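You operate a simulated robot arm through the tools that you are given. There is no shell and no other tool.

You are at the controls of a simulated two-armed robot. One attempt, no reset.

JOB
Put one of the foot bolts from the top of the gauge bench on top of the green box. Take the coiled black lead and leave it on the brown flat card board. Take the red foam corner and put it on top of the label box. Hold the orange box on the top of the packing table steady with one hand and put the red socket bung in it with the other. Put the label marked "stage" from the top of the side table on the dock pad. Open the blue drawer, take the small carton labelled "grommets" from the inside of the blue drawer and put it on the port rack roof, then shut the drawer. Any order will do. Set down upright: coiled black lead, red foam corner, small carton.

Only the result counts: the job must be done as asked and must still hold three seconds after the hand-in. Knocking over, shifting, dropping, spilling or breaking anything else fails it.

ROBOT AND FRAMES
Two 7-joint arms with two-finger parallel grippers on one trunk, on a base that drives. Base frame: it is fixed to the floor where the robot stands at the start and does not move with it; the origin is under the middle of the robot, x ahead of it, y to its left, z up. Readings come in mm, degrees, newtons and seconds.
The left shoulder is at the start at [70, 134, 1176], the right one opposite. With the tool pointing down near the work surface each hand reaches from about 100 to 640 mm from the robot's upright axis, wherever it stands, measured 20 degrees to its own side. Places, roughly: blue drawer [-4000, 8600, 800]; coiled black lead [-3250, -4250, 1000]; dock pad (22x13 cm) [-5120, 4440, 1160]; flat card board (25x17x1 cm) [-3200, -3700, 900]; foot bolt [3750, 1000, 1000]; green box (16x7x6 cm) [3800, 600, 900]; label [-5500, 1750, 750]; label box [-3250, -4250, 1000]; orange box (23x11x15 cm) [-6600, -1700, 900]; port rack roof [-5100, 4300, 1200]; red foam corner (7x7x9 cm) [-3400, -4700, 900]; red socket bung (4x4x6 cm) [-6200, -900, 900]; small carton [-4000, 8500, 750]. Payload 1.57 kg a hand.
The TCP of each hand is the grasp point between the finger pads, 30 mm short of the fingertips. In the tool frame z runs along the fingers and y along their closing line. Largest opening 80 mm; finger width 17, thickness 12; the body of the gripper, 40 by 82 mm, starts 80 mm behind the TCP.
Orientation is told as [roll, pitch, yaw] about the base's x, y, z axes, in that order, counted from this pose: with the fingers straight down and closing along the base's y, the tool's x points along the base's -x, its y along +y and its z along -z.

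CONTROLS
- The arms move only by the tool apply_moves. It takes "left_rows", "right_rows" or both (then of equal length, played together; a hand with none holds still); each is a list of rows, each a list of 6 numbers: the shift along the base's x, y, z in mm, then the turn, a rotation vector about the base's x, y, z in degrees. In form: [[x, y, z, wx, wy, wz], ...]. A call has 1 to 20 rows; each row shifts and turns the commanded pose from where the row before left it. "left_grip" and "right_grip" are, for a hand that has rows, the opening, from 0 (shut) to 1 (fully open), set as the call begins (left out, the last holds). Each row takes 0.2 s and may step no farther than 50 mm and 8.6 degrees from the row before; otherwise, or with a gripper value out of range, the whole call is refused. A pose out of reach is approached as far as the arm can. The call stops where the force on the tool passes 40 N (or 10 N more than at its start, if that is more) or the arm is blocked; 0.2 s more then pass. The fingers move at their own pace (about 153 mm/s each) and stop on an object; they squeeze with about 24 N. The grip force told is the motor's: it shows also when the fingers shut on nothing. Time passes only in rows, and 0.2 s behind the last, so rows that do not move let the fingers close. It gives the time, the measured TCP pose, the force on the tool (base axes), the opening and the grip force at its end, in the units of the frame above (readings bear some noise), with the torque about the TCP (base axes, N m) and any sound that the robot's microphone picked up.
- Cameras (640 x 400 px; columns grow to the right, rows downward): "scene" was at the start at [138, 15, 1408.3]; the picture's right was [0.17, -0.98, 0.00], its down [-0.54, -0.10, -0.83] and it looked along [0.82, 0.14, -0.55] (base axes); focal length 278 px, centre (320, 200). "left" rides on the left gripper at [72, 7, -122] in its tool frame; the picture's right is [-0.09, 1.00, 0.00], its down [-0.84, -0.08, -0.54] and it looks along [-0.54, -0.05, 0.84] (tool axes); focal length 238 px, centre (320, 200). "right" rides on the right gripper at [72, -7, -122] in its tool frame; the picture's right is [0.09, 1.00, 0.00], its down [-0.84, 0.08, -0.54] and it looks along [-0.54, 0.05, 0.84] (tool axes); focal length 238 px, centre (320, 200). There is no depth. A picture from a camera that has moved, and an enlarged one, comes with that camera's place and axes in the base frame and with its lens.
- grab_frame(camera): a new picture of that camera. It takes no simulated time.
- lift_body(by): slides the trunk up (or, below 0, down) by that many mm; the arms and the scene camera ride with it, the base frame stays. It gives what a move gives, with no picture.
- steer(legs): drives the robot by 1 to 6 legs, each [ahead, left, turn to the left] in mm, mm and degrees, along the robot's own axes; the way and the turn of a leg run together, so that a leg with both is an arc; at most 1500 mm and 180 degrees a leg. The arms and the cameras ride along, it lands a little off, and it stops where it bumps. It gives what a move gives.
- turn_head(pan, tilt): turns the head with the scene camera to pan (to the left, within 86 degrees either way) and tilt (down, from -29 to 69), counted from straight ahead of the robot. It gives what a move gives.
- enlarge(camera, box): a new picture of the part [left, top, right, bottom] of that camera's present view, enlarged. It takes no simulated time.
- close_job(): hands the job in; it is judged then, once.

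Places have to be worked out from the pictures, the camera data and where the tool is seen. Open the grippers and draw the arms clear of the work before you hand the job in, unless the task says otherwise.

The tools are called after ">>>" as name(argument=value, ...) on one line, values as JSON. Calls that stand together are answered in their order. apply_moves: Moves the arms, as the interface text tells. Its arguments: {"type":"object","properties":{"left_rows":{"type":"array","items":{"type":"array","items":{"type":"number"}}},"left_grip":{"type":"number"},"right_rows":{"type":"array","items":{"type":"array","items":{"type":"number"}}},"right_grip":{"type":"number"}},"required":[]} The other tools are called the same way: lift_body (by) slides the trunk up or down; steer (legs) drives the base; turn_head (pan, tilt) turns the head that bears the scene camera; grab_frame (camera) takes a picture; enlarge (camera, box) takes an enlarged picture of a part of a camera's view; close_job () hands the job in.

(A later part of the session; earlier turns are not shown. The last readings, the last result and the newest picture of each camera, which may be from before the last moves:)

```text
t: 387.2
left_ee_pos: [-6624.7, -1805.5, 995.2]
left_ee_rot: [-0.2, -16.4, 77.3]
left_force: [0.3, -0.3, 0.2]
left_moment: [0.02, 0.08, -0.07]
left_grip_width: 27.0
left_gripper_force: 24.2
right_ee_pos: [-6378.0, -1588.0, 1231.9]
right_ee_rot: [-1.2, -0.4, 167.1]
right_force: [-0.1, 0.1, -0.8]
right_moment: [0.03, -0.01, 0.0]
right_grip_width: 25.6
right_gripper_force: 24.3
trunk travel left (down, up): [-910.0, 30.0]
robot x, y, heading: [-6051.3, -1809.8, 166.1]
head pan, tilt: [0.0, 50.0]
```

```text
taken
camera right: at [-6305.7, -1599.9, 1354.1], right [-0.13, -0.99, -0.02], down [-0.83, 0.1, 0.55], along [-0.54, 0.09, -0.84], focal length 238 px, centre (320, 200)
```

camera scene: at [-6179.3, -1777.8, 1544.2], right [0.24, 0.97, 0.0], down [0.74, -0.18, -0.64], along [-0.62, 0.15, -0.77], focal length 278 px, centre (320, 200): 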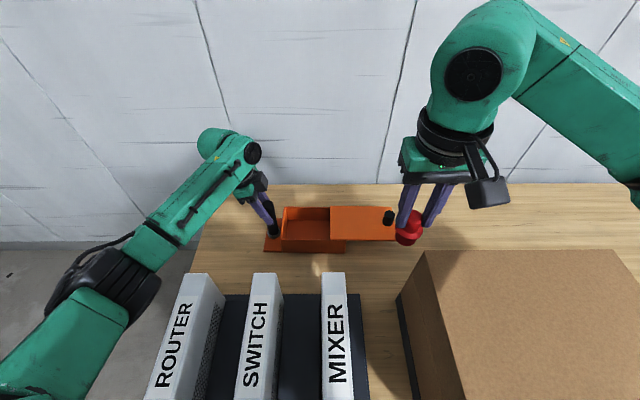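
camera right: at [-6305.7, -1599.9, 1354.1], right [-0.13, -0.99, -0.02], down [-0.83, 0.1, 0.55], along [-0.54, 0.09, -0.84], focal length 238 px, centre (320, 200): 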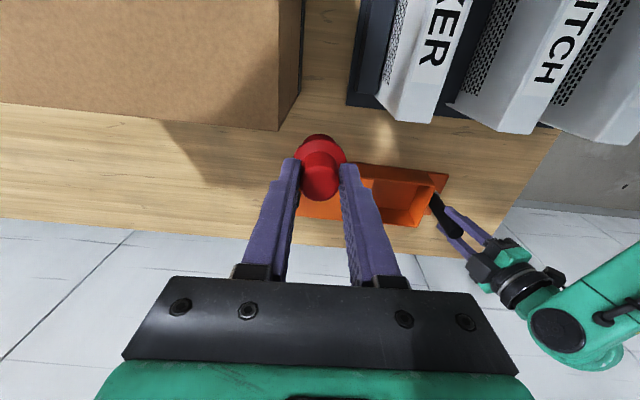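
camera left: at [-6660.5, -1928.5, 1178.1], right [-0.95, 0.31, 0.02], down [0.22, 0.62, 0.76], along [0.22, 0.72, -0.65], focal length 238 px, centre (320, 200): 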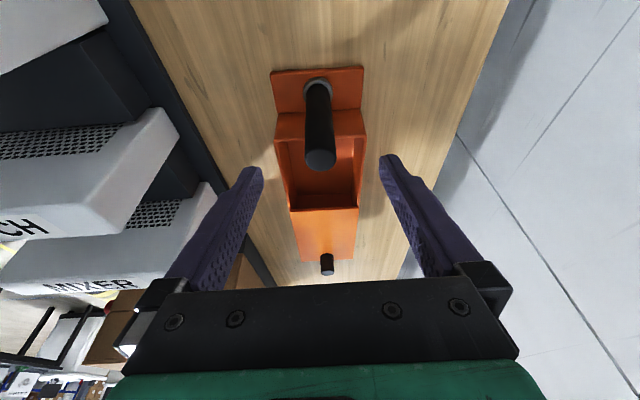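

Good. I carry the bung over the opening at z≈1140.

>>> apply_moves(right_rows=[[-37, -20, -15, 0, 0, 0], [-37, -20, -15, 0, 0, 0], [-37, -20, -15, 0, 0, 0], [-37, -20, -15, 0, 0, 0], [-37, -20, -15, 0, 0, 0], [-37, -19, -15, 0, 0, 0], [0, 0, 0, 0, 0, 0]])

>>> grab_frame(camera="scene")

>>> grab_frame(camera="right")

>>> enlarge(camera="scene", box=[200, 110, 440, 270])

```text
t: 388.8
left_ee_pos: [-6624.5, -1805.6, 995.5]
left_ee_rot: [-0.1, -16.3, 77.2]
left_force: [-0.2, 1.2, -0.4]
left_moment: [-0.22, 0.08, 0.07]
left_grip_width: 27.2
left_gripper_force: 23.8
right_ee_pos: [-6600.5, -1704.5, 1141.8]
right_ee_rot: [-1.2, -0.6, 167.0]
right_force: [-0.4, 0.1, -0.2]
right_moment: [0.01, -0.02, 0.0]
right_grip_width: 25.7
right_gripper_force: 24.1
trunk travel left (down, up): [-910.0, 30.0]
robot x, y, heading: [-6054.3, -1805.6, 166.1]
head pan, tilt: [0.0, 50.0]
```

```text
taken
camera scene: at [-6178.9, -1776.8, 1544.2], right [0.24, 0.97, 0.0], down [0.74, -0.18, -0.64], along [-0.62, 0.15, -0.77], focal length 278 px, centre (320, 200)
```

scene: 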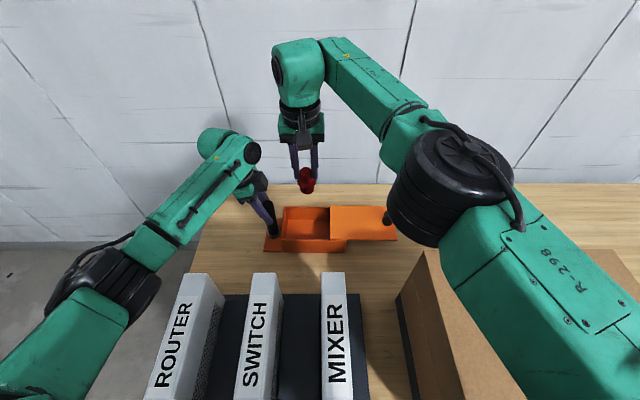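

```text
taken
camera right: at [-6527.4, -1717.3, 1263.4], right [-0.13, -0.99, -0.02], down [-0.83, 0.1, 0.55], along [-0.54, 0.09, -0.84], focal length 238 px, centre (320, 200)
```

right: 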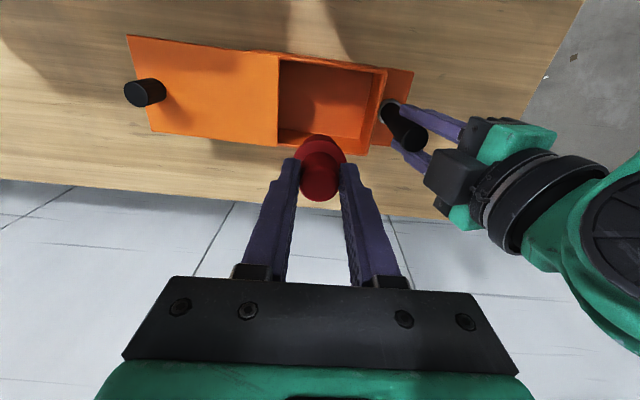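

```text
2.50 times, centred on (320, 190) of scene
camera zoom: at [-6178.9, -1776.8, 1544.2], right [0.24, 0.97, 0.0], down [0.74, -0.18, -0.64], along [-0.62, 0.15, -0.77], focal length 694 px, centre (320, 225)
```

zoom: 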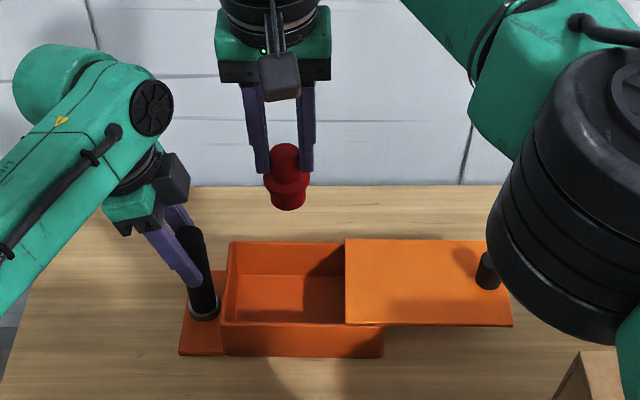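

Opening centre seen from this side ≈(−6596,−1711). I shift (+4,−4) and lower the bung into the box, stopping just above the floor.

>>> apply_moves(right_rows=[[4, -4, -30, 0, 0, 0], [0, 0, -40, 0, 0, 0], [0, 0, -40, 0, 0, 0], [0, 0, 0, 0, 0, 0]])

>>> enlarge(camera="scene", box=[200, 110, 440, 270])

>>> grab_frame(camera="right")

```text
t: 389.8
left_ee_pos: [-6624.9, -1806.0, 994.8]
left_ee_rot: [-0.3, -16.5, 77.2]
left_force: [0.6, -0.7, -0.1]
left_moment: [0.14, 0.03, -0.16]
left_grip_width: 27.3
left_gripper_force: 23.8
right_ee_pos: [-6595.4, -1707.6, 1033.5]
right_ee_rot: [-1.2, -0.5, 166.9]
right_force: [-0.4, 0.4, -0.2]
right_moment: [0.0, 0.03, -0.01]
right_grip_width: 25.7
right_gripper_force: 24.1
trunk travel left (down, up): [-910.0, 30.0]
robot x, y, heading: [-6055.8, -1805.9, 166.2]
head pan, tilt: [0.0, 50.0]
```

```text
2.50 times, centred on (320, 190) of scene
camera zoom: at [-6179.2, -1778.2, 1544.2], right [0.24, 0.97, 0.0], down [0.74, -0.18, -0.64], along [-0.62, 0.15, -0.77], focal length 694 px, centre (320, 225)
```

zoom: 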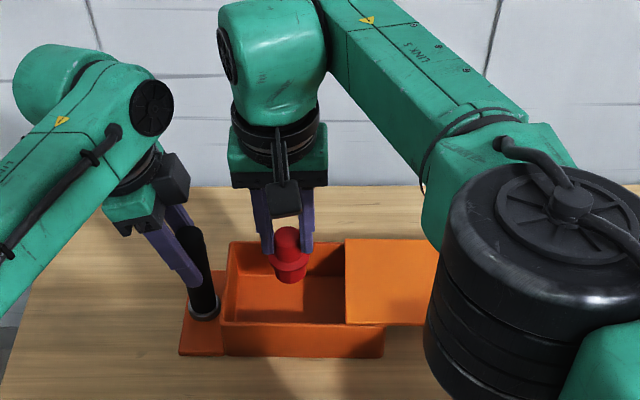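

```text
taken
camera right: at [-6523.2, -1721.0, 1156.2], right [-0.14, -0.99, -0.02], down [-0.83, 0.1, 0.55], along [-0.54, 0.09, -0.84], focal length 238 px, centre (320, 200)
```

right: 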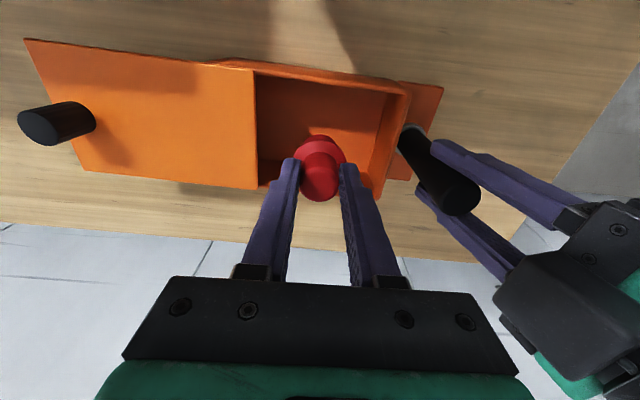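

Well aligned and clear of the left hand. I lower the last stretch slowly.

>>> apply_moves(right_rows=[[0, 0, -25, 0, 0, 0], [0, 0, -20, 0, 0, 0], [0, 0, -8, 0, 0, 0], [0, 0, 0, 0, 0, 0]])

>>> apply_moves(right_rows=[[0, 0, -4, 0, 0, 0], [0, 0, -3, 0, 0, 0], [0, 0, 0, 0, 0, 0]])

>>> enlarge(camera="scene", box=[200, 110, 440, 270])

>>> grab_frame(camera="right")

```text
t: 390.8
left_ee_pos: [-6624.7, -1806.0, 995.4]
left_ee_rot: [-0.2, -16.5, 77.3]
left_force: [0.2, -0.7, -0.2]
left_moment: [0.11, 0.08, 0.01]
left_grip_width: 27.3
left_gripper_force: 23.7
right_ee_pos: [-6578.8, -1710.2, 983.2]
right_ee_rot: [-1.2, -0.5, 166.9]
right_force: [1.6, -0.2, 0.3]
right_moment: [0.01, 0.0, 0.01]
right_grip_width: 25.7
right_gripper_force: 24.1
right hand out of reach, approached as far as the arm can: row 1, 2
trunk travel left (down, up): [-910.0, 30.0]
robot x, y, heading: [-6056.2, -1807.6, 166.3]
head pan, tilt: [0.0, 50.0]
```

```text
t: 391.6
left_ee_pos: [-6624.3, -1803.9, 996.2]
left_ee_rot: [-0.2, -16.5, 77.2]
left_force: [-0.4, 0.0, -0.1]
left_moment: [0.06, 0.1, -0.08]
left_grip_width: 27.1
left_gripper_force: 24.4
right_ee_pos: [-6578.3, -1711.5, 975.8]
right_ee_rot: [-1.3, -0.5, 166.9]
right_force: [0.9, -0.6, -0.4]
right_moment: [0.05, -0.01, 0.01]
right_grip_width: 25.8
right_gripper_force: 23.6
trunk travel left (down, up): [-910.0, 30.0]
robot x, y, heading: [-6059.4, -1805.1, 166.3]
head pan, tilt: [0.0, 50.0]
```

```text
2.50 times, centred on (320, 190) of scene
camera zoom: at [-6179.4, -1778.0, 1544.2], right [0.24, 0.97, 0.0], down [0.74, -0.18, -0.64], along [-0.62, 0.15, -0.77], focal length 694 px, centre (320, 225)
```

zoom: 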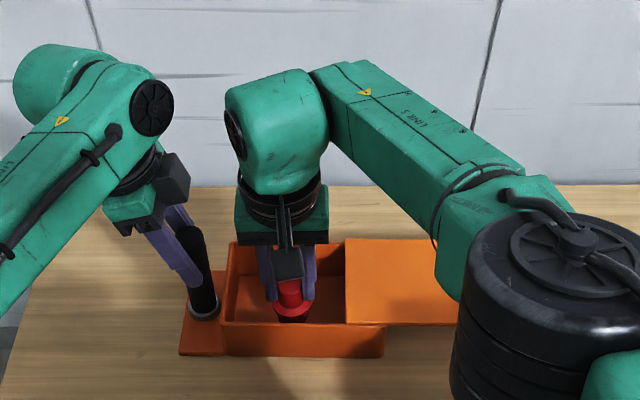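

```text
taken
camera right: at [-6507.3, -1723.6, 1098.3], right [-0.14, -0.99, -0.02], down [-0.83, 0.1, 0.55], along [-0.54, 0.09, -0.84], focal length 238 px, centre (320, 200)
```

right: 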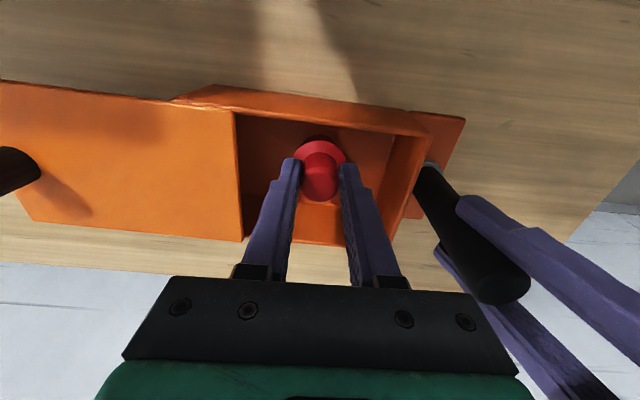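

The bung is inside the box, ≈16 mm above its floor, held slightly front of centre due to reach. I lower a few mm more and check.

>>> apply_moves(right_rows=[[0, 0, -3, 0, 0, 0], [0, 0, -3, 0, 0, 0], [0, 0, -3, 0, 0, 0], [0, 0, 0, 0, 0, 0]])

>>> enlarge(camera="right", box=[200, 70, 480, 270])

```text
t: 392.6
left_ee_pos: [-6623.8, -1804.8, 995.2]
left_ee_rot: [-0.3, -16.4, 77.2]
left_force: [0.7, 1.1, 1.2]
left_moment: [-0.02, 0.09, -0.15]
left_grip_width: 27.0
left_gripper_force: 24.2
right_ee_pos: [-6578.0, -1712.2, 967.0]
right_ee_rot: [-1.1, -0.4, 167.0]
right_force: [-0.7, 0.3, -0.7]
right_moment: [0.0, 0.0, 0.01]
right_grip_width: 25.6
right_gripper_force: 23.7
trunk travel left (down, up): [-910.0, 30.0]
robot x, y, heading: [-6056.2, -1808.5, 166.3]
head pan, tilt: [0.0, 50.0]
```

```text
2.00 times, centred on (340, 170) of right
camera zoom: at [-6506.2, -1724.0, 1089.3], right [-0.14, -0.99, -0.02], down [-0.83, 0.1, 0.55], along [-0.54, 0.09, -0.84], focal length 477 px, centre (280, 260)
```

zoom: 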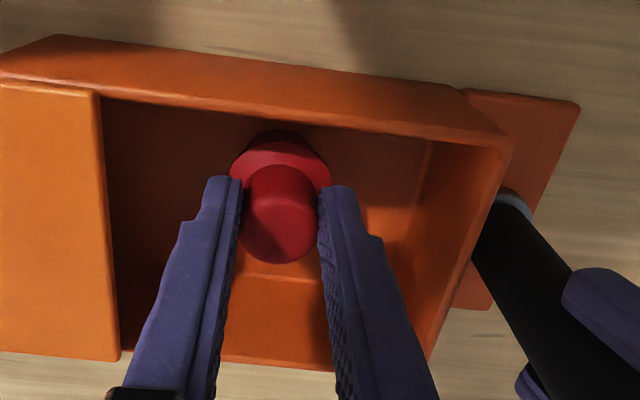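

Inside and nearly on the floor. I lower 5 mm more watching force, then release.

>>> apply_moves(right_rows=[[0, 0, -2, 0, 0, 0], [0, 0, -2, 0, 0, 0], [0, 0, 0, 0, 0, 0]])

>>> apply_moves(right_rows=[[0, 0, -1.5, 0, 0, 0], [0, 0, -1.5, 0, 0, 0], [0, 0, 0, 0, 0, 0]])

```text
t: 393.4
left_ee_pos: [-6624.5, -1805.8, 995.3]
left_ee_rot: [-0.2, -16.5, 77.2]
left_force: [0.9, -0.4, -0.2]
left_moment: [-0.01, 0.07, -0.09]
left_grip_width: 27.3
left_gripper_force: 24.1
right_ee_pos: [-6574.6, -1716.4, 962.8]
right_ee_rot: [-1.0, -0.1, 167.7]
right_force: [-0.2, 0.9, -1.7]
right_moment: [-0.03, 0.01, -0.01]
right_grip_width: 25.6
right_gripper_force: 24.0
right hand out of reach, approached as far as the arm can: row 2
trunk travel left (down, up): [-910.0, 30.0]
robot x, y, heading: [-6056.2, -1807.3, 166.2]
head pan, tilt: [0.0, 50.0]
```

```text
t: 394.2
left_ee_pos: [-6624.4, -1804.8, 994.8]
left_ee_rot: [0.0, -16.3, 77.2]
left_force: [-5.6, 1.3, -5.8]
left_moment: [0.1, 0.3, 0.3]
left_grip_width: 27.4
left_gripper_force: 23.9
right_ee_pos: [-6575.2, -1712.4, 960.5]
right_ee_rot: [-1.0, -0.7, 166.9]
right_force: [4.7, 0.0, 14.1]
right_moment: [-0.14, -0.26, 0.06]
right_grip_width: 25.4
right_gripper_force: 23.8
trunk travel left (down, up): [-910.0, 30.0]
robot x, y, heading: [-6057.0, -1810.0, 166.4]
head pan, tilt: [0.0, 50.0]
```

Bung touches the floor of the box. I ease up slightly and open to 42 mm.

>>> apply_moves(right_rows=[[0, 0, 1, 0, 0, 0], [0, 0, 0.5, 0, 0, 0], [0, 0, 0, 0, 0, 0]])

>>> apply_moves(right_rows=[[0, 0, 0, 0, 0, 0], [0, 0, 0, 0, 0, 0], [0, 0, 0, 0, 0, 0]], right_grip=0.52)

>>> enlarge(camera="right", box=[200, 70, 480, 270])

>>> enlarge(camera="scene", box=[200, 110, 440, 270])

```text
t: 395.0
left_ee_pos: [-6625.5, -1805.6, 995.1]
left_ee_rot: [-0.2, -16.5, 77.1]
left_force: [-1.4, 0.7, -2.4]
left_moment: [-0.37, 0.42, 0.16]
left_grip_width: 27.2
left_gripper_force: 24.2
right_ee_pos: [-6577.6, -1712.3, 961.0]
right_ee_rot: [-1.2, -0.6, 166.9]
right_force: [1.7, -1.5, 3.6]
right_moment: [-0.16, -0.05, 0.06]
right_grip_width: 25.6
right_gripper_force: 24.1
trunk travel left (down, up): [-910.0, 30.0]
robot x, y, heading: [-6057.7, -1807.5, 166.2]
head pan, tilt: [0.0, 50.0]
```

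```text
t: 395.8
left_ee_pos: [-6625.3, -1804.8, 996.2]
left_ee_rot: [-0.1, -16.4, 77.1]
left_force: [0.3, 0.8, -0.7]
left_moment: [-0.01, 0.09, -0.05]
left_grip_width: 27.3
left_gripper_force: 24.3
right_ee_pos: [-6577.8, -1710.7, 960.9]
right_ee_rot: [-1.2, -0.5, 166.8]
right_force: [0.1, 0.4, 0.3]
right_moment: [-0.01, -0.01, 0.0]
right_grip_width: 41.5
right_gripper_force: 0.1
trunk travel left (down, up): [-910.0, 30.0]
robot x, y, heading: [-6053.9, -1810.1, 166.0]
head pan, tilt: [0.0, 50.0]
```

```text
2.00 times, centred on (340, 170) of right
camera zoom: at [-6505.5, -1724.3, 1083.0], right [-0.14, -0.99, -0.02], down [-0.83, 0.1, 0.55], along [-0.54, 0.09, -0.84], focal length 477 px, centre (280, 260)
```

zoom: 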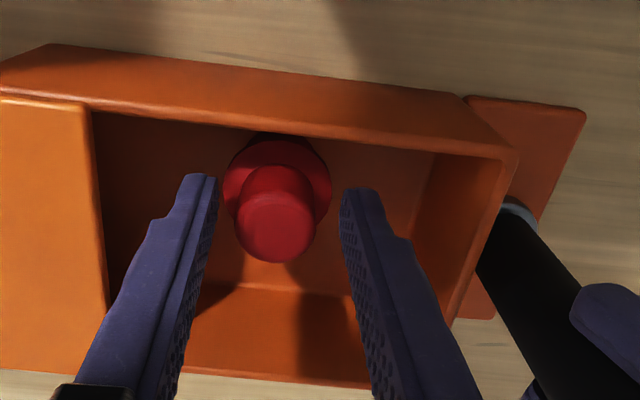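

```text
2.50 times, centred on (320, 190) of scene
camera zoom: at [-6179.7, -1777.8, 1544.2], right [0.24, 0.97, 0.0], down [0.74, -0.18, -0.64], along [-0.62, 0.15, -0.77], focal length 694 px, centre (320, 225)
```

zoom: 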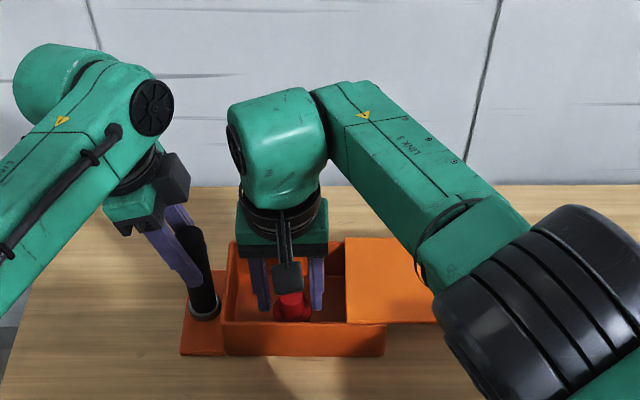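

The bung stands in the box. I raise the right hand straight up and away, keeping the left hold.

>>> apply_moves(right_rows=[[10, -2, 12, 0, 0, 0], [7, -2, 25, 0, 0, 0], [0, 0, 35, 0, 0, 0], [0, 0, 45, 0, 0, 0], [0, 0, 45, 0, 0, 0], [20, 10, 30, 0, 0, 0], [35, 20, 15, 0, 0, 0], [35, 20, 15, 0, 0, 0]])

>>> enlarge(camera="scene", box=[200, 110, 440, 270])

>>> grab_frame(camera="right")

```text
t: 397.6
left_ee_pos: [-6623.8, -1805.4, 995.7]
left_ee_rot: [-0.1, -16.4, 77.2]
left_force: [0.3, 0.0, -1.1]
left_moment: [0.05, 0.14, 0.04]
left_grip_width: 27.2
left_gripper_force: 24.3
right_ee_pos: [-6469.0, -1663.4, 1185.9]
right_ee_rot: [-1.1, -0.5, 166.9]
right_force: [2.1, -0.4, -0.6]
right_moment: [0.01, -0.01, 0.01]
right_grip_width: 41.4
right_gripper_force: 0.2
trunk travel left (down, up): [-910.0, 30.0]
robot x, y, heading: [-6056.8, -1806.5, 166.0]
head pan, tilt: [0.0, 50.0]
```

```text
2.50 times, centred on (320, 190) of scene
camera zoom: at [-6177.5, -1776.4, 1544.3], right [0.24, 0.97, 0.0], down [0.74, -0.18, -0.64], along [-0.62, 0.15, -0.77], focal length 694 px, centre (320, 225)
```

zoom: 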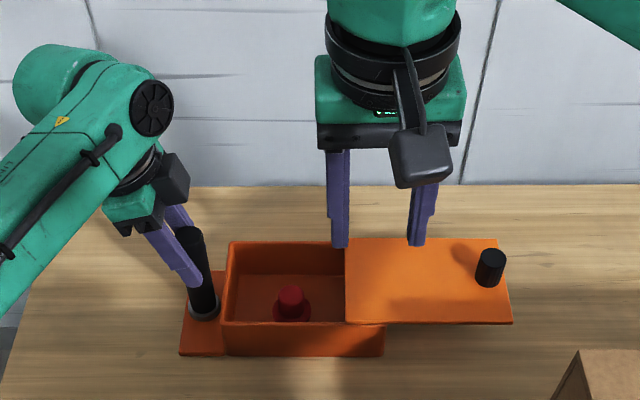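

```text
taken
camera right: at [-6397.1, -1675.7, 1307.9], right [-0.14, -0.99, -0.02], down [-0.83, 0.1, 0.55], along [-0.54, 0.09, -0.84], focal length 238 px, centre (320, 200)
```

right: 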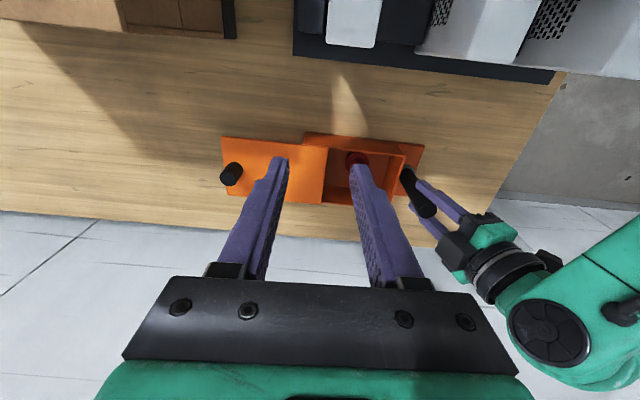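

Bung is in the box. I open the left hand and retreat along its axis.

>>> apply_moves(left_rows=[[0, 0, 0, 0, 0, 0], [0, 0, 0, 0, 0, 0], [0, 0, 0, 0, 0, 0]], left_grip=1.0)

>>> apply_moves(left_rows=[[-1, -4, 15, 0, 0, 0], [-1.9, -8.3, 28.8, 0, 0, 0], [-1.9, -8.3, 28.8, 0, 0, 0], [-1.9, -8.3, 28.8, 0, 0, 0], [10, -5, 40, 0, 0, 0], [20, -5, 40, 0, 0, 0], [30, -5, 40, 0, 0, 0], [35, 0, 35, 0, 0, 0], [35, 0, 35, 0, 0, 0]])

>>> grab_frame(camera="scene")

```text
t: 398.4
left_ee_pos: [-6623.8, -1804.4, 994.7]
left_ee_rot: [-0.3, -16.4, 77.3]
left_force: [-0.9, 0.5, -0.3]
left_moment: [-0.01, -0.01, -0.03]
left_grip_width: 80.2
left_gripper_force: 0.1
right_ee_pos: [-6471.5, -1664.4, 1185.7]
right_ee_rot: [-1.2, -0.5, 166.9]
right_force: [-0.3, 1.1, 0.1]
right_moment: [-0.02, 0.03, 0.02]
right_grip_width: 41.5
right_gripper_force: 0.2
trunk travel left (down, up): [-910.0, 30.0]
robot x, y, heading: [-6055.3, -1807.7, 166.2]
head pan, tilt: [0.0, 50.0]
```

```text
refused: row 7 steps farther than a row can; nothing moved
```

```text
taken
camera scene: at [-6179.4, -1778.1, 1544.2], right [0.24, 0.97, 0.0], down [0.74, -0.18, -0.64], along [-0.62, 0.15, -0.77], focal length 278 px, centre (320, 200)
```

scene: 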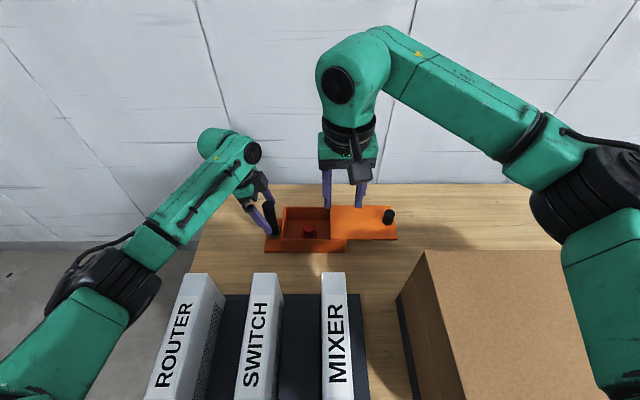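

The retreat was refused for step size; I repeat with smaller steps.

>>> apply_moves(left_rows=[[-1, -4, 15, 0, 0, 0], [-1.9, -8.3, 28.8, 0, 0, 0], [-1.9, -8.3, 28.8, 0, 0, 0], [-1.9, -8.3, 28.8, 0, 0, 0], [8, -5, 35, 0, 0, 0], [18, -5, 35, 0, 0, 0], [25, -5, 35, 0, 0, 0], [30, 0, 35, 0, 0, 0], [30, 0, 35, 0, 0, 0]], right_rows=[[20, 10, 15, 0, 0, 0], [20, 10, 15, 0, 0, 0], [30, 10, 20, 0, 0, 0], [30, 10, 20, 0, 0, 0], [30, 5, 20, 0, 0, 0], [0, 0, 20, 0, 0, 0], [0, 0, 20, 0, 0, 0], [0, 0, 0, 0, 0, 0], [0, 0, 0, 0, 0, 0]])

>>> grab_frame(camera="scene")

```text
t: 400.4
left_ee_pos: [-6516.6, -1849.8, 1272.9]
left_ee_rot: [-0.3, -16.4, 77.2]
left_force: [-0.4, 0.5, 0.5]
left_moment: [0.03, 0.01, 0.0]
left_grip_width: 80.0
left_gripper_force: 0.1
right_ee_pos: [-6340.4, -1620.8, 1315.0]
right_ee_rot: [-1.1, -0.4, 166.8]
right_force: [0.0, 0.6, -0.5]
right_moment: [-0.01, 0.01, -0.01]
right_grip_width: 41.6
right_gripper_force: 0.1
trunk travel left (down, up): [-910.0, 30.0]
robot x, y, heading: [-6055.2, -1807.1, 166.5]
head pan, tilt: [0.0, 50.0]
```

```text
taken
camera scene: at [-6177.3, -1777.5, 1544.3], right [0.24, 0.97, 0.0], down [0.74, -0.18, -0.64], along [-0.63, 0.15, -0.77], focal length 278 px, centre (320, 200)
```

scene: 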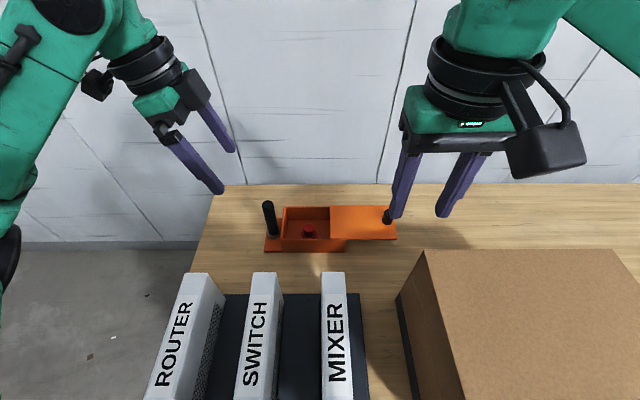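

Box undisturbed, bung inside. I un-lean and turn the left hand back to natural, then back out from the table.

>>> apply_moves(left_rows=[[5, 0, 10, -7.78, 1.87, 0], [5, 0, 10, -7.78, 1.87, 0], [10, 0, 5, 0, 0, 8.06], [10, 0, 5, 0, 0, 8.06], [10, 0, 5, 0, 0, 8.06], [10, 0, 5, 0, 0, 8.06], [10, 0, 5, 0, 0, 8.06], [10, 0, 5, 0, 0, 8.06], [10, 0, 0, 0, 0, 8.06], [10, 0, 0, 0, 0, 8.06], [10, 0, 0, 0, 0, 8.06], [10, 0, 0, 0, 0, 8.06], [10, 0, 0, 0, 0, 8.06]])

>>> steer(legs=[[-400, 0, 0]])

>>> grab_frame(camera="scene")

```text
t: 403.2
left_ee_pos: [-6399.5, -1849.3, 1321.0]
left_ee_rot: [0.1, -0.4, 165.8]
left_force: [0.5, 0.4, -0.8]
left_moment: [0.0, 0.03, -0.02]
left_grip_width: 80.1
left_gripper_force: 0.0
right_ee_pos: [-6341.0, -1622.1, 1313.6]
right_ee_rot: [-1.2, -0.6, 166.9]
right_force: [0.2, -0.4, 0.3]
right_moment: [0.0, 0.02, 0.02]
right_grip_width: 41.8
right_gripper_force: 0.0
trunk travel left (down, up): [-910.0, 30.0]
robot x, y, heading: [-6056.4, -1806.5, 166.1]
head pan, tilt: [0.0, 50.0]
```

```text
t: 405.7
left_ee_pos: [-6013.7, -1943.9, 1318.8]
left_ee_rot: [-0.1, -0.2, 165.9]
left_force: [-0.2, -0.2, 0.4]
left_moment: [-0.02, 0.02, -0.02]
left_grip_width: 80.0
left_gripper_force: 0.0
right_ee_pos: [-5956.6, -1716.4, 1313.7]
right_ee_rot: [-1.2, -0.3, 167.0]
right_force: [0.1, -0.4, -0.4]
right_moment: [0.01, -0.03, 0.0]
right_grip_width: 41.6
right_gripper_force: 0.1
trunk travel left (down, up): [-910.0, 30.0]
robot x, y, heading: [-5669.6, -1906.1, 166.0]
head pan, tilt: [0.0, 50.0]
```

```text
taken
camera scene: at [-5794.6, -1872.4, 1544.0], right [0.24, 0.97, 0.0], down [0.75, -0.18, -0.64], along [-0.62, 0.15, -0.77], focal length 278 px, centre (320, 200)
```

scene: 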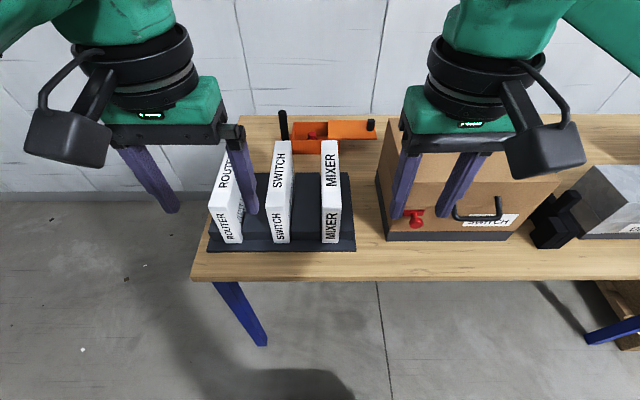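

Next the "stage" label on the side table. I lower the trunk to normal and strafe right (north) along the bench line about 3400 mm.

>>> lift_body(by=-160)

>>> steer(legs=[[-120, 0, 0.5], [0, -1200, 0], [0, -1150, 0]])

>>> turn_head(pan=-40, tilt=20)

>>> grab_frame(camera="scene")

```text
t: 407.5
left_ee_pos: [-6012.5, -1944.3, 1159.4]
left_ee_rot: [0.2, -0.4, 165.9]
left_force: [-0.3, 0.5, 0.2]
left_moment: [0.02, 0.0, 0.03]
left_grip_width: 80.1
left_gripper_force: 0.2
right_ee_pos: [-5953.4, -1716.9, 1154.4]
right_ee_rot: [-1.2, -0.5, 167.0]
right_force: [-0.1, 0.2, -0.4]
right_moment: [-0.01, 0.02, -0.02]
right_grip_width: 41.5
right_gripper_force: 0.1
trunk travel left (down, up): [-750.0, 190.0]
robot x, y, heading: [-5666.9, -1903.0, 166.5]
head pan, tilt: [0.0, 50.0]
```

```text
t: 419.8
left_ee_pos: [-5343.7, 296.8, 1159.4]
left_ee_rot: [-0.1, -0.4, 165.9]
left_force: [0.5, 0.1, 0.2]
left_moment: [-0.02, -0.02, 0.01]
left_grip_width: 80.1
left_gripper_force: 0.1
right_ee_pos: [-5287.5, 523.1, 1154.6]
right_ee_rot: [-1.3, -0.5, 167.0]
right_force: [-0.4, -1.0, 0.2]
right_moment: [-0.01, -0.02, 0.0]
right_grip_width: 41.5
right_gripper_force: 0.0
trunk travel left (down, up): [-750.0, 190.0]
robot x, y, heading: [-5004.6, 341.3, 166.2]
head pan, tilt: [0.0, 50.0]
```

```text
t: 420.9
left_ee_pos: [-5343.9, 297.1, 1159.9]
left_ee_rot: [0.1, -0.4, 165.8]
left_force: [-0.7, -0.4, 0.3]
left_moment: [0.03, 0.01, -0.01]
left_grip_width: 80.1
left_gripper_force: 0.0
right_ee_pos: [-5286.3, 524.4, 1154.2]
right_ee_rot: [-1.2, -0.6, 167.1]
right_force: [-0.1, -0.2, -0.3]
right_moment: [0.01, 0.02, 0.02]
right_grip_width: 41.6
right_gripper_force: 0.1
trunk travel left (down, up): [-750.0, 190.0]
robot x, y, heading: [-5001.2, 340.2, 166.2]
head pan, tilt: [-40.0, 20.0]
```

```text
taken
camera scene: at [-5103.6, 425.2, 1429.8], right [0.81, 0.59, 0.0], down [0.2, -0.28, -0.94], along [-0.56, 0.76, -0.34], focal length 278 px, centre (320, 200)
```

scene: 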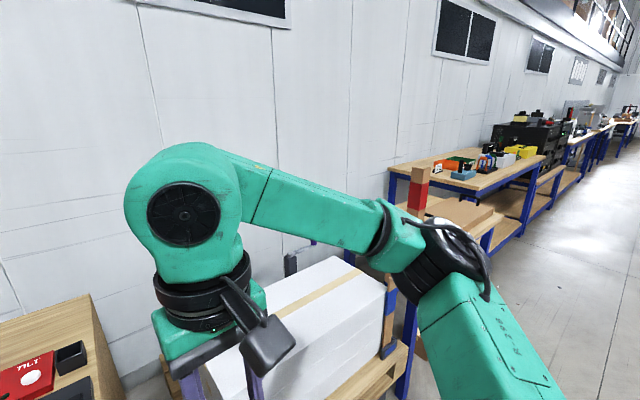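

I continue 1150 mm more to the side table.

>>> steer(legs=[[0, -1150, 0.3]])

>>> turn_head(pan=0, tilt=35)

>>> grab_frame(camera="scene")

```text
t: 426.8
left_ee_pos: [-5068.8, 1423.0, 1160.3]
left_ee_rot: [0.0, -0.3, 166.0]
left_force: [-0.6, -0.4, 0.0]
left_moment: [-0.02, 0.0, -0.01]
left_grip_width: 79.9
left_gripper_force: 0.0
right_ee_pos: [-5010.9, 1651.5, 1153.3]
right_ee_rot: [-1.1, -0.6, 167.0]
right_force: [0.3, 0.0, 0.4]
right_moment: [0.03, 0.0, 0.01]
right_grip_width: 41.7
right_gripper_force: 0.0
trunk travel left (down, up): [-750.0, 190.0]
robot x, y, heading: [-4723.4, 1465.7, 166.3]
head pan, tilt: [-40.0, 20.0]
```

```text
t: 427.9
left_ee_pos: [-5067.7, 1423.8, 1159.3]
left_ee_rot: [0.1, -0.5, 165.9]
left_force: [-0.5, 0.4, -0.3]
left_moment: [-0.01, 0.02, -0.01]
left_grip_width: 80.3
left_gripper_force: 0.0
right_ee_pos: [-5010.1, 1652.1, 1153.3]
right_ee_rot: [-1.3, -0.5, 167.0]
right_force: [0.2, -1.0, -0.1]
right_moment: [0.01, 0.01, -0.02]
right_grip_width: 41.7
right_gripper_force: 0.1
trunk travel left (down, up): [-750.0, 190.0]
robot x, y, heading: [-4721.8, 1465.7, 166.1]
head pan, tilt: [0.0, 35.0]
```

```text
taken
camera scene: at [-4858.6, 1498.5, 1406.0], right [0.24, 0.97, 0.0], down [0.56, -0.14, -0.82], along [-0.8, 0.2, -0.57], focal length 278 px, centre (320, 200)
```

scene: 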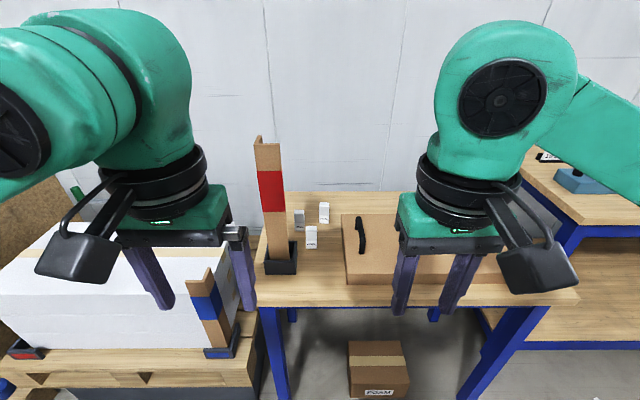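

Small white label blocks stand on the side table. I enlarge them.

>>> enlarge(camera="scene", box=[270, 190, 370, 260])

>>> enlarge(camera="scene", box=[240, 170, 580, 320])

```text
5.71 times, centred on (320, 225) of scene
camera zoom: at [-4858.6, 1498.5, 1406.0], right [0.24, 0.97, 0.0], down [0.56, -0.14, -0.82], along [-0.8, 0.2, -0.57], focal length 1586 px, centre (320, 57)
```

zoom: 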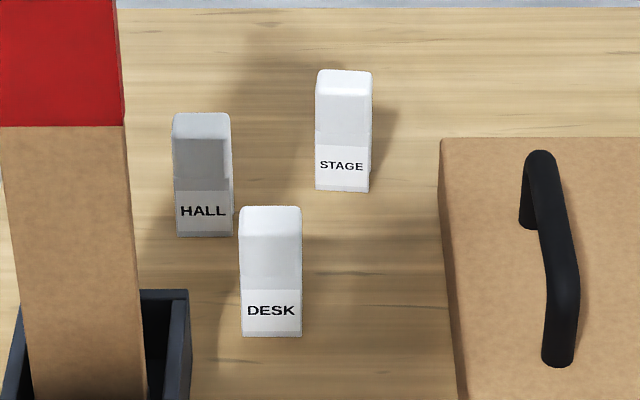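

```text
1.88 times, centred on (410, 245) of scene
camera zoom: at [-4858.6, 1498.5, 1406.0], right [0.24, 0.97, 0.0], down [0.56, -0.14, -0.82], along [-0.8, 0.2, -0.57], focal length 523 px, centre (151, 115)
```

zoom: 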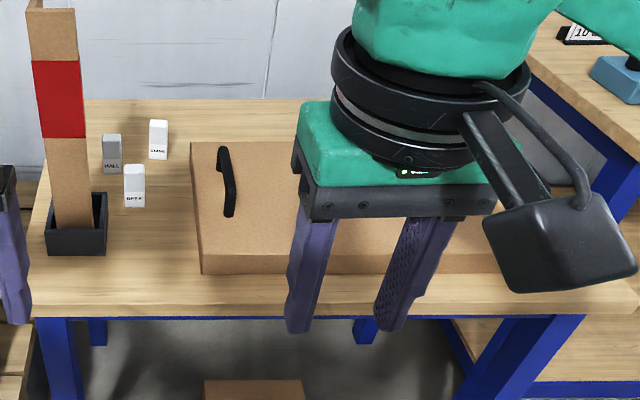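

The STAGE block stands at the back-left (≈(−5640,1706) for a table near z 740). A tall wooden post stands left-front, so I draw the left hand back and up, lower the trunk 90 mm, and drive in ~370 mm.

>>> apply_moves(left_rows=[[26, -29, 30, 0, 0, 0], [26, -29, 30, 0, 0, 0], [26, -29, 30, 0, 0, 0]])

>>> steer(legs=[[200, 0, 0.4]])

>>> grab_frame(camera="scene")

>>> grab_frame(camera="right")

```text
t: 428.7
left_ee_pos: [-4989.9, 1339.5, 1247.4]
left_ee_rot: [-0.1, -0.1, 165.8]
left_force: [-0.2, -0.3, 0.3]
left_moment: [0.02, 0.06, -0.01]
left_grip_width: 79.9
left_gripper_force: 0.2
left hand out of reach, approached as far as the arm can: row 3
right_ee_pos: [-5008.2, 1652.2, 1154.5]
right_ee_rot: [-1.3, -0.5, 167.0]
right_force: [0.0, 0.3, 0.0]
right_moment: [-0.01, 0.04, 0.01]
right_grip_width: 41.6
right_gripper_force: 0.1
trunk travel left (down, up): [-750.0, 190.0]
robot x, y, heading: [-4722.7, 1467.7, 166.2]
head pan, tilt: [0.0, 35.0]
```

```text
t: 430.3
left_ee_pos: [-5184.7, 1384.7, 1247.9]
left_ee_rot: [0.1, -0.4, 166.2]
left_force: [0.0, 0.5, 1.2]
left_moment: [-0.02, 0.02, 0.04]
left_grip_width: 80.3
left_gripper_force: 0.0
right_ee_pos: [-5205.1, 1695.8, 1153.8]
right_ee_rot: [-1.1, -0.6, 167.3]
right_force: [-0.4, 0.2, -0.2]
right_moment: [-0.01, 0.0, 0.02]
right_grip_width: 41.8
right_gripper_force: 0.1
trunk travel left (down, up): [-750.0, 190.0]
robot x, y, heading: [-4920.2, 1512.4, 166.5]
head pan, tilt: [0.0, 35.0]
```

```text
taken
camera scene: at [-5051.6, 1544.2, 1406.3], right [0.23, 0.97, 0.0], down [0.56, -0.13, -0.82], along [-0.8, 0.19, -0.57], focal length 278 px, centre (320, 200)
```

scene: 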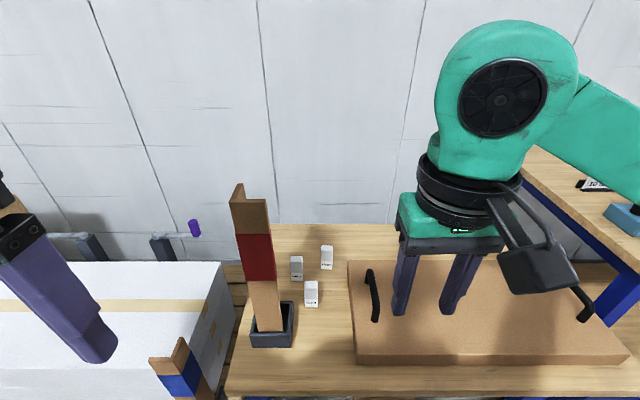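

```text
taken
camera right: at [-5132.6, 1684.8, 1276.6], right [-0.13, -0.99, -0.02], down [-0.83, 0.1, 0.55], along [-0.54, 0.09, -0.84], focal length 238 px, centre (320, 200)
```

right: 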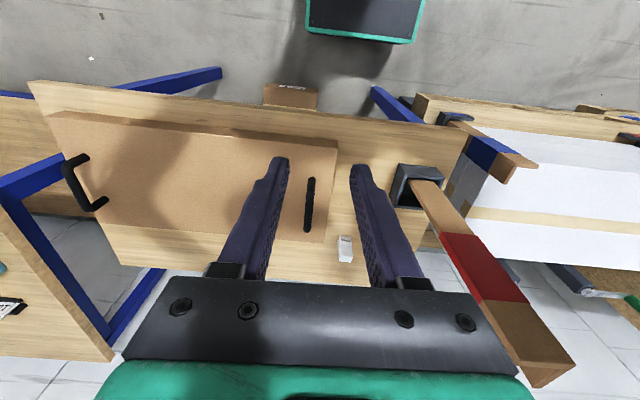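

Triangulated: STAGE at ≈(−5574,1689), table top ≈785. I lower the trunk 100 mm and drive 125 mm closer.

>>> lift_body(by=-100)

>>> steer(legs=[[125, 0, 0]])

>>> turn_head(pan=0, tilt=45)

>>> grab_frame(camera="scene")

>>> enlarge(camera="scene", box=[250, 150, 390, 260])

>>> grab_frame(camera="right")

```text
t: 431.6
left_ee_pos: [-5187.5, 1384.2, 1147.9]
left_ee_rot: [0.0, -0.3, 166.2]
left_force: [0.6, -1.0, 0.2]
left_moment: [-0.02, -0.02, 0.0]
left_grip_width: 79.9
left_gripper_force: 0.1
right_ee_pos: [-5207.0, 1697.6, 1054.4]
right_ee_rot: [-1.2, -0.5, 167.3]
right_force: [0.2, 0.8, -0.3]
right_moment: [-0.03, 0.01, 0.03]
right_grip_width: 41.6
right_gripper_force: 0.0
trunk travel left (down, up): [-650.0, 290.0]
robot x, y, heading: [-4921.8, 1512.9, 166.7]
head pan, tilt: [0.0, 35.0]
```

```text
t: 432.9
left_ee_pos: [-5305.6, 1412.4, 1148.4]
left_ee_rot: [0.1, -0.5, 166.3]
left_force: [-0.2, -0.5, 0.3]
left_moment: [0.01, 0.0, -0.01]
left_grip_width: 80.2
left_gripper_force: 0.0
right_ee_pos: [-5325.9, 1724.8, 1056.4]
right_ee_rot: [-1.3, -0.7, 167.4]
right_force: [-0.4, -0.3, -0.2]
right_moment: [0.01, 0.01, 0.01]
right_grip_width: 41.7
right_gripper_force: 0.0
trunk travel left (down, up): [-650.0, 290.0]
robot x, y, heading: [-5044.6, 1541.6, 166.7]
head pan, tilt: [0.0, 35.0]
```

```text
t: 433.6
left_ee_pos: [-5307.4, 1413.2, 1146.2]
left_ee_rot: [0.0, -0.5, 166.3]
left_force: [-0.8, 0.9, 0.4]
left_moment: [0.01, -0.01, 0.0]
left_grip_width: 80.0
left_gripper_force: 0.2
right_ee_pos: [-5328.0, 1725.5, 1054.0]
right_ee_rot: [-1.2, -0.6, 167.4]
right_force: [-0.1, 0.6, 0.1]
right_moment: [0.03, -0.03, 0.02]
right_grip_width: 41.6
right_gripper_force: 0.0
trunk travel left (down, up): [-650.0, 290.0]
robot x, y, heading: [-5037.5, 1538.3, 166.7]
head pan, tilt: [0.0, 45.0]
```

```text
taken
camera scene: at [-5168.6, 1571.7, 1291.1], right [0.23, 0.97, 0.0], down [0.69, -0.16, -0.71], along [-0.69, 0.16, -0.71], focal length 278 px, centre (320, 200)
```

scene: 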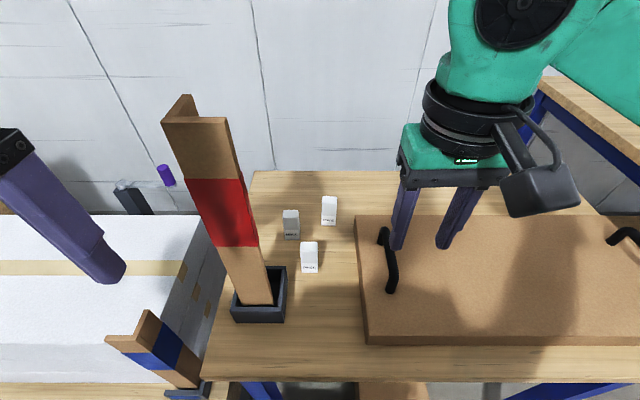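

```text
3.64 times, centred on (320, 205) of scene
camera zoom: at [-5168.6, 1571.7, 1291.1], right [0.23, 0.97, 0.0], down [0.69, -0.16, -0.71], along [-0.69, 0.16, -0.71], focal length 1010 px, centre (320, 182)
```

zoom: 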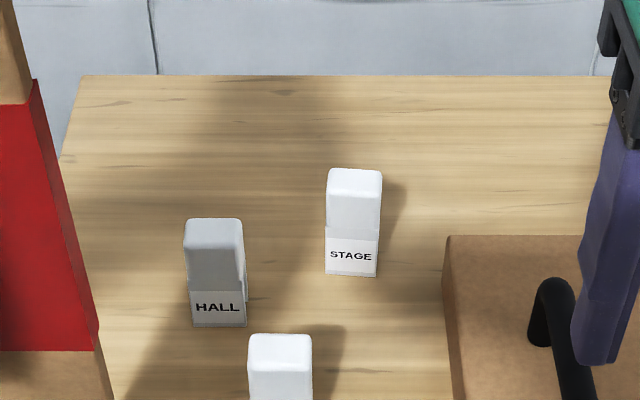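

```text
taken
camera right: at [-5256.0, 1713.6, 1176.0], right [-0.13, -0.99, -0.02], down [-0.83, 0.09, 0.55], along [-0.54, 0.09, -0.84], focal length 238 px, centre (320, 200)
```

right: 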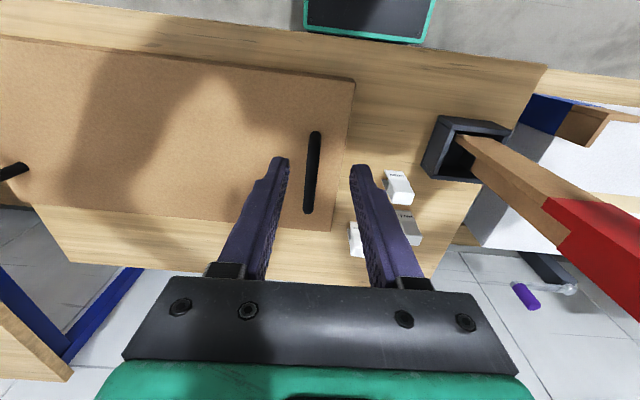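

STAGE block centre ≈(−5583,1688), top ≈862. I bring the right hand above it, open to 60 mm.

>>> apply_moves(right_rows=[[-42, -6, -15, 0, 0, 0], [-42, -6, -15, 0, 0, 0], [-42, -6, -15, 0, 0, 0], [-43, -6, -15, 0, 0, 0], [-43, -6, -15, 0, 0, 0], [-43, -7, -15, 0, 0, 0], [0, 0, 0, 0, 0, 0]], right_grip=0.75)

>>> grab_frame(camera="right")

>>> enlarge(camera="scene", box=[230, 120, 410, 260])

```text
t: 435.2
left_ee_pos: [-5305.5, 1414.5, 1148.4]
left_ee_rot: [0.1, -0.4, 166.2]
left_force: [0.6, 0.8, 0.1]
left_moment: [-0.02, -0.03, -0.02]
left_grip_width: 80.0
left_gripper_force: 0.0
right_ee_pos: [-5585.6, 1689.3, 962.4]
right_ee_rot: [-1.1, -0.7, 167.5]
right_force: [0.1, 0.5, -0.5]
right_moment: [-0.03, 0.03, 0.0]
right_grip_width: 60.1
right_gripper_force: 0.1
trunk travel left (down, up): [-650.0, 290.0]
robot x, y, heading: [-5041.5, 1540.5, 166.8]
head pan, tilt: [0.0, 45.0]
```

```text
taken
camera right: at [-5512.7, 1677.9, 1083.6], right [-0.13, -0.99, -0.02], down [-0.83, 0.09, 0.55], along [-0.54, 0.09, -0.84], focal length 238 px, centre (320, 200)
```

right: 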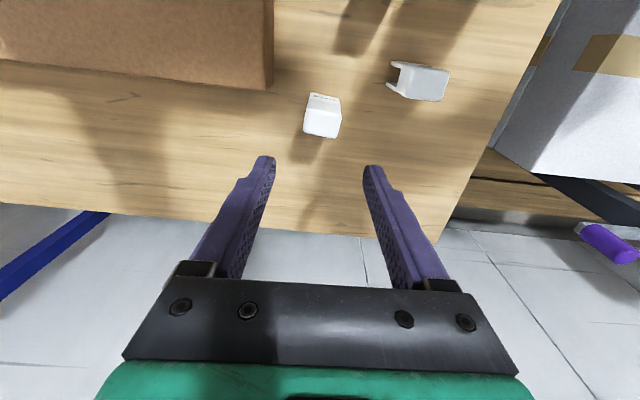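

```text
2.86 times, centred on (320, 190) of scene
camera zoom: at [-5167.2, 1572.9, 1291.2], right [0.23, 0.97, 0.0], down [0.69, -0.16, -0.71], along [-0.69, 0.16, -0.71], focal length 793 px, centre (320, 229)
```

zoom: 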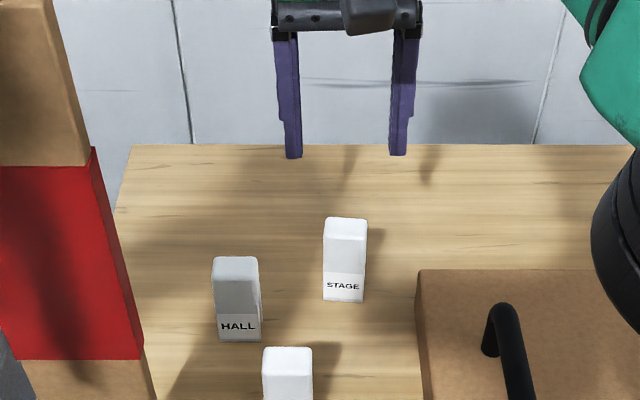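

The block's top centre triangulates to ≈(−5569,1687), z≈878. I shift back 15 mm and descend to z≈910 for a check.

>>> apply_moves(right_rows=[[8, -1, -20, 0, 0, 0], [7, -1, -30, 0, 0, 0], [0, 0, 0, 0, 0, 0]])

>>> grab_frame(camera="right")

>>> enlarge(camera="scene", box=[230, 120, 410, 260])

```text
t: 436.0
left_ee_pos: [-5307.4, 1412.4, 1147.8]
left_ee_rot: [0.0, -0.4, 166.3]
left_force: [-1.4, 0.1, -0.3]
left_moment: [0.05, -0.03, -0.03]
left_grip_width: 80.2
left_gripper_force: 0.0
right_ee_pos: [-5571.6, 1685.7, 912.4]
right_ee_rot: [-1.2, -0.4, 167.4]
right_force: [-0.1, -0.1, 0.1]
right_moment: [0.01, -0.01, 0.0]
right_grip_width: 59.8
right_gripper_force: 0.0
trunk travel left (down, up): [-650.0, 290.0]
robot x, y, heading: [-5042.9, 1541.5, 166.4]
head pan, tilt: [0.0, 45.0]
```

```text
taken
camera right: at [-5498.4, 1672.9, 1034.3], right [-0.13, -0.99, -0.02], down [-0.83, 0.09, 0.55], along [-0.54, 0.09, -0.84], focal length 238 px, centre (320, 200)
```

right: 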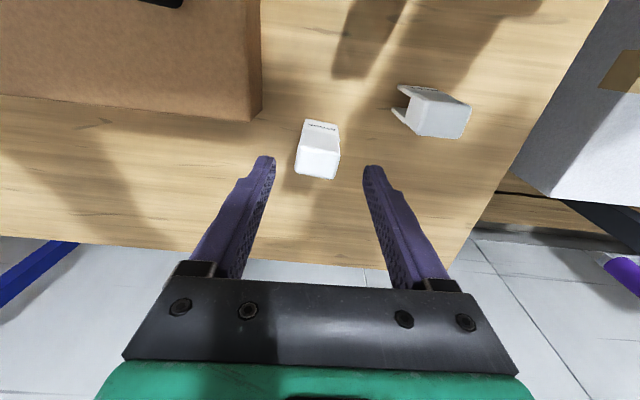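

```text
2.86 times, centred on (320, 190) of scene
camera zoom: at [-5167.9, 1570.9, 1291.2], right [0.23, 0.97, 0.0], down [0.69, -0.16, -0.71], along [-0.69, 0.16, -0.71], focal length 793 px, centre (320, 229)
```

zoom: 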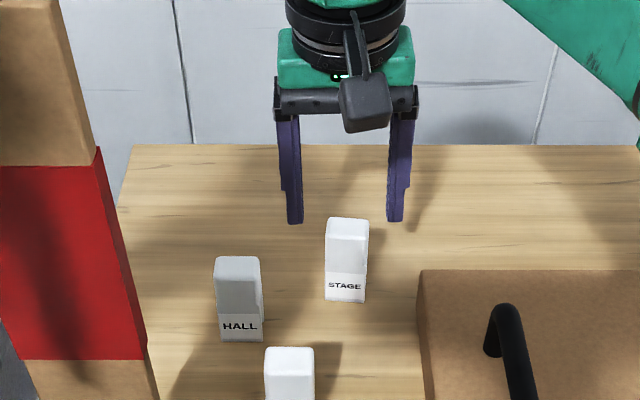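

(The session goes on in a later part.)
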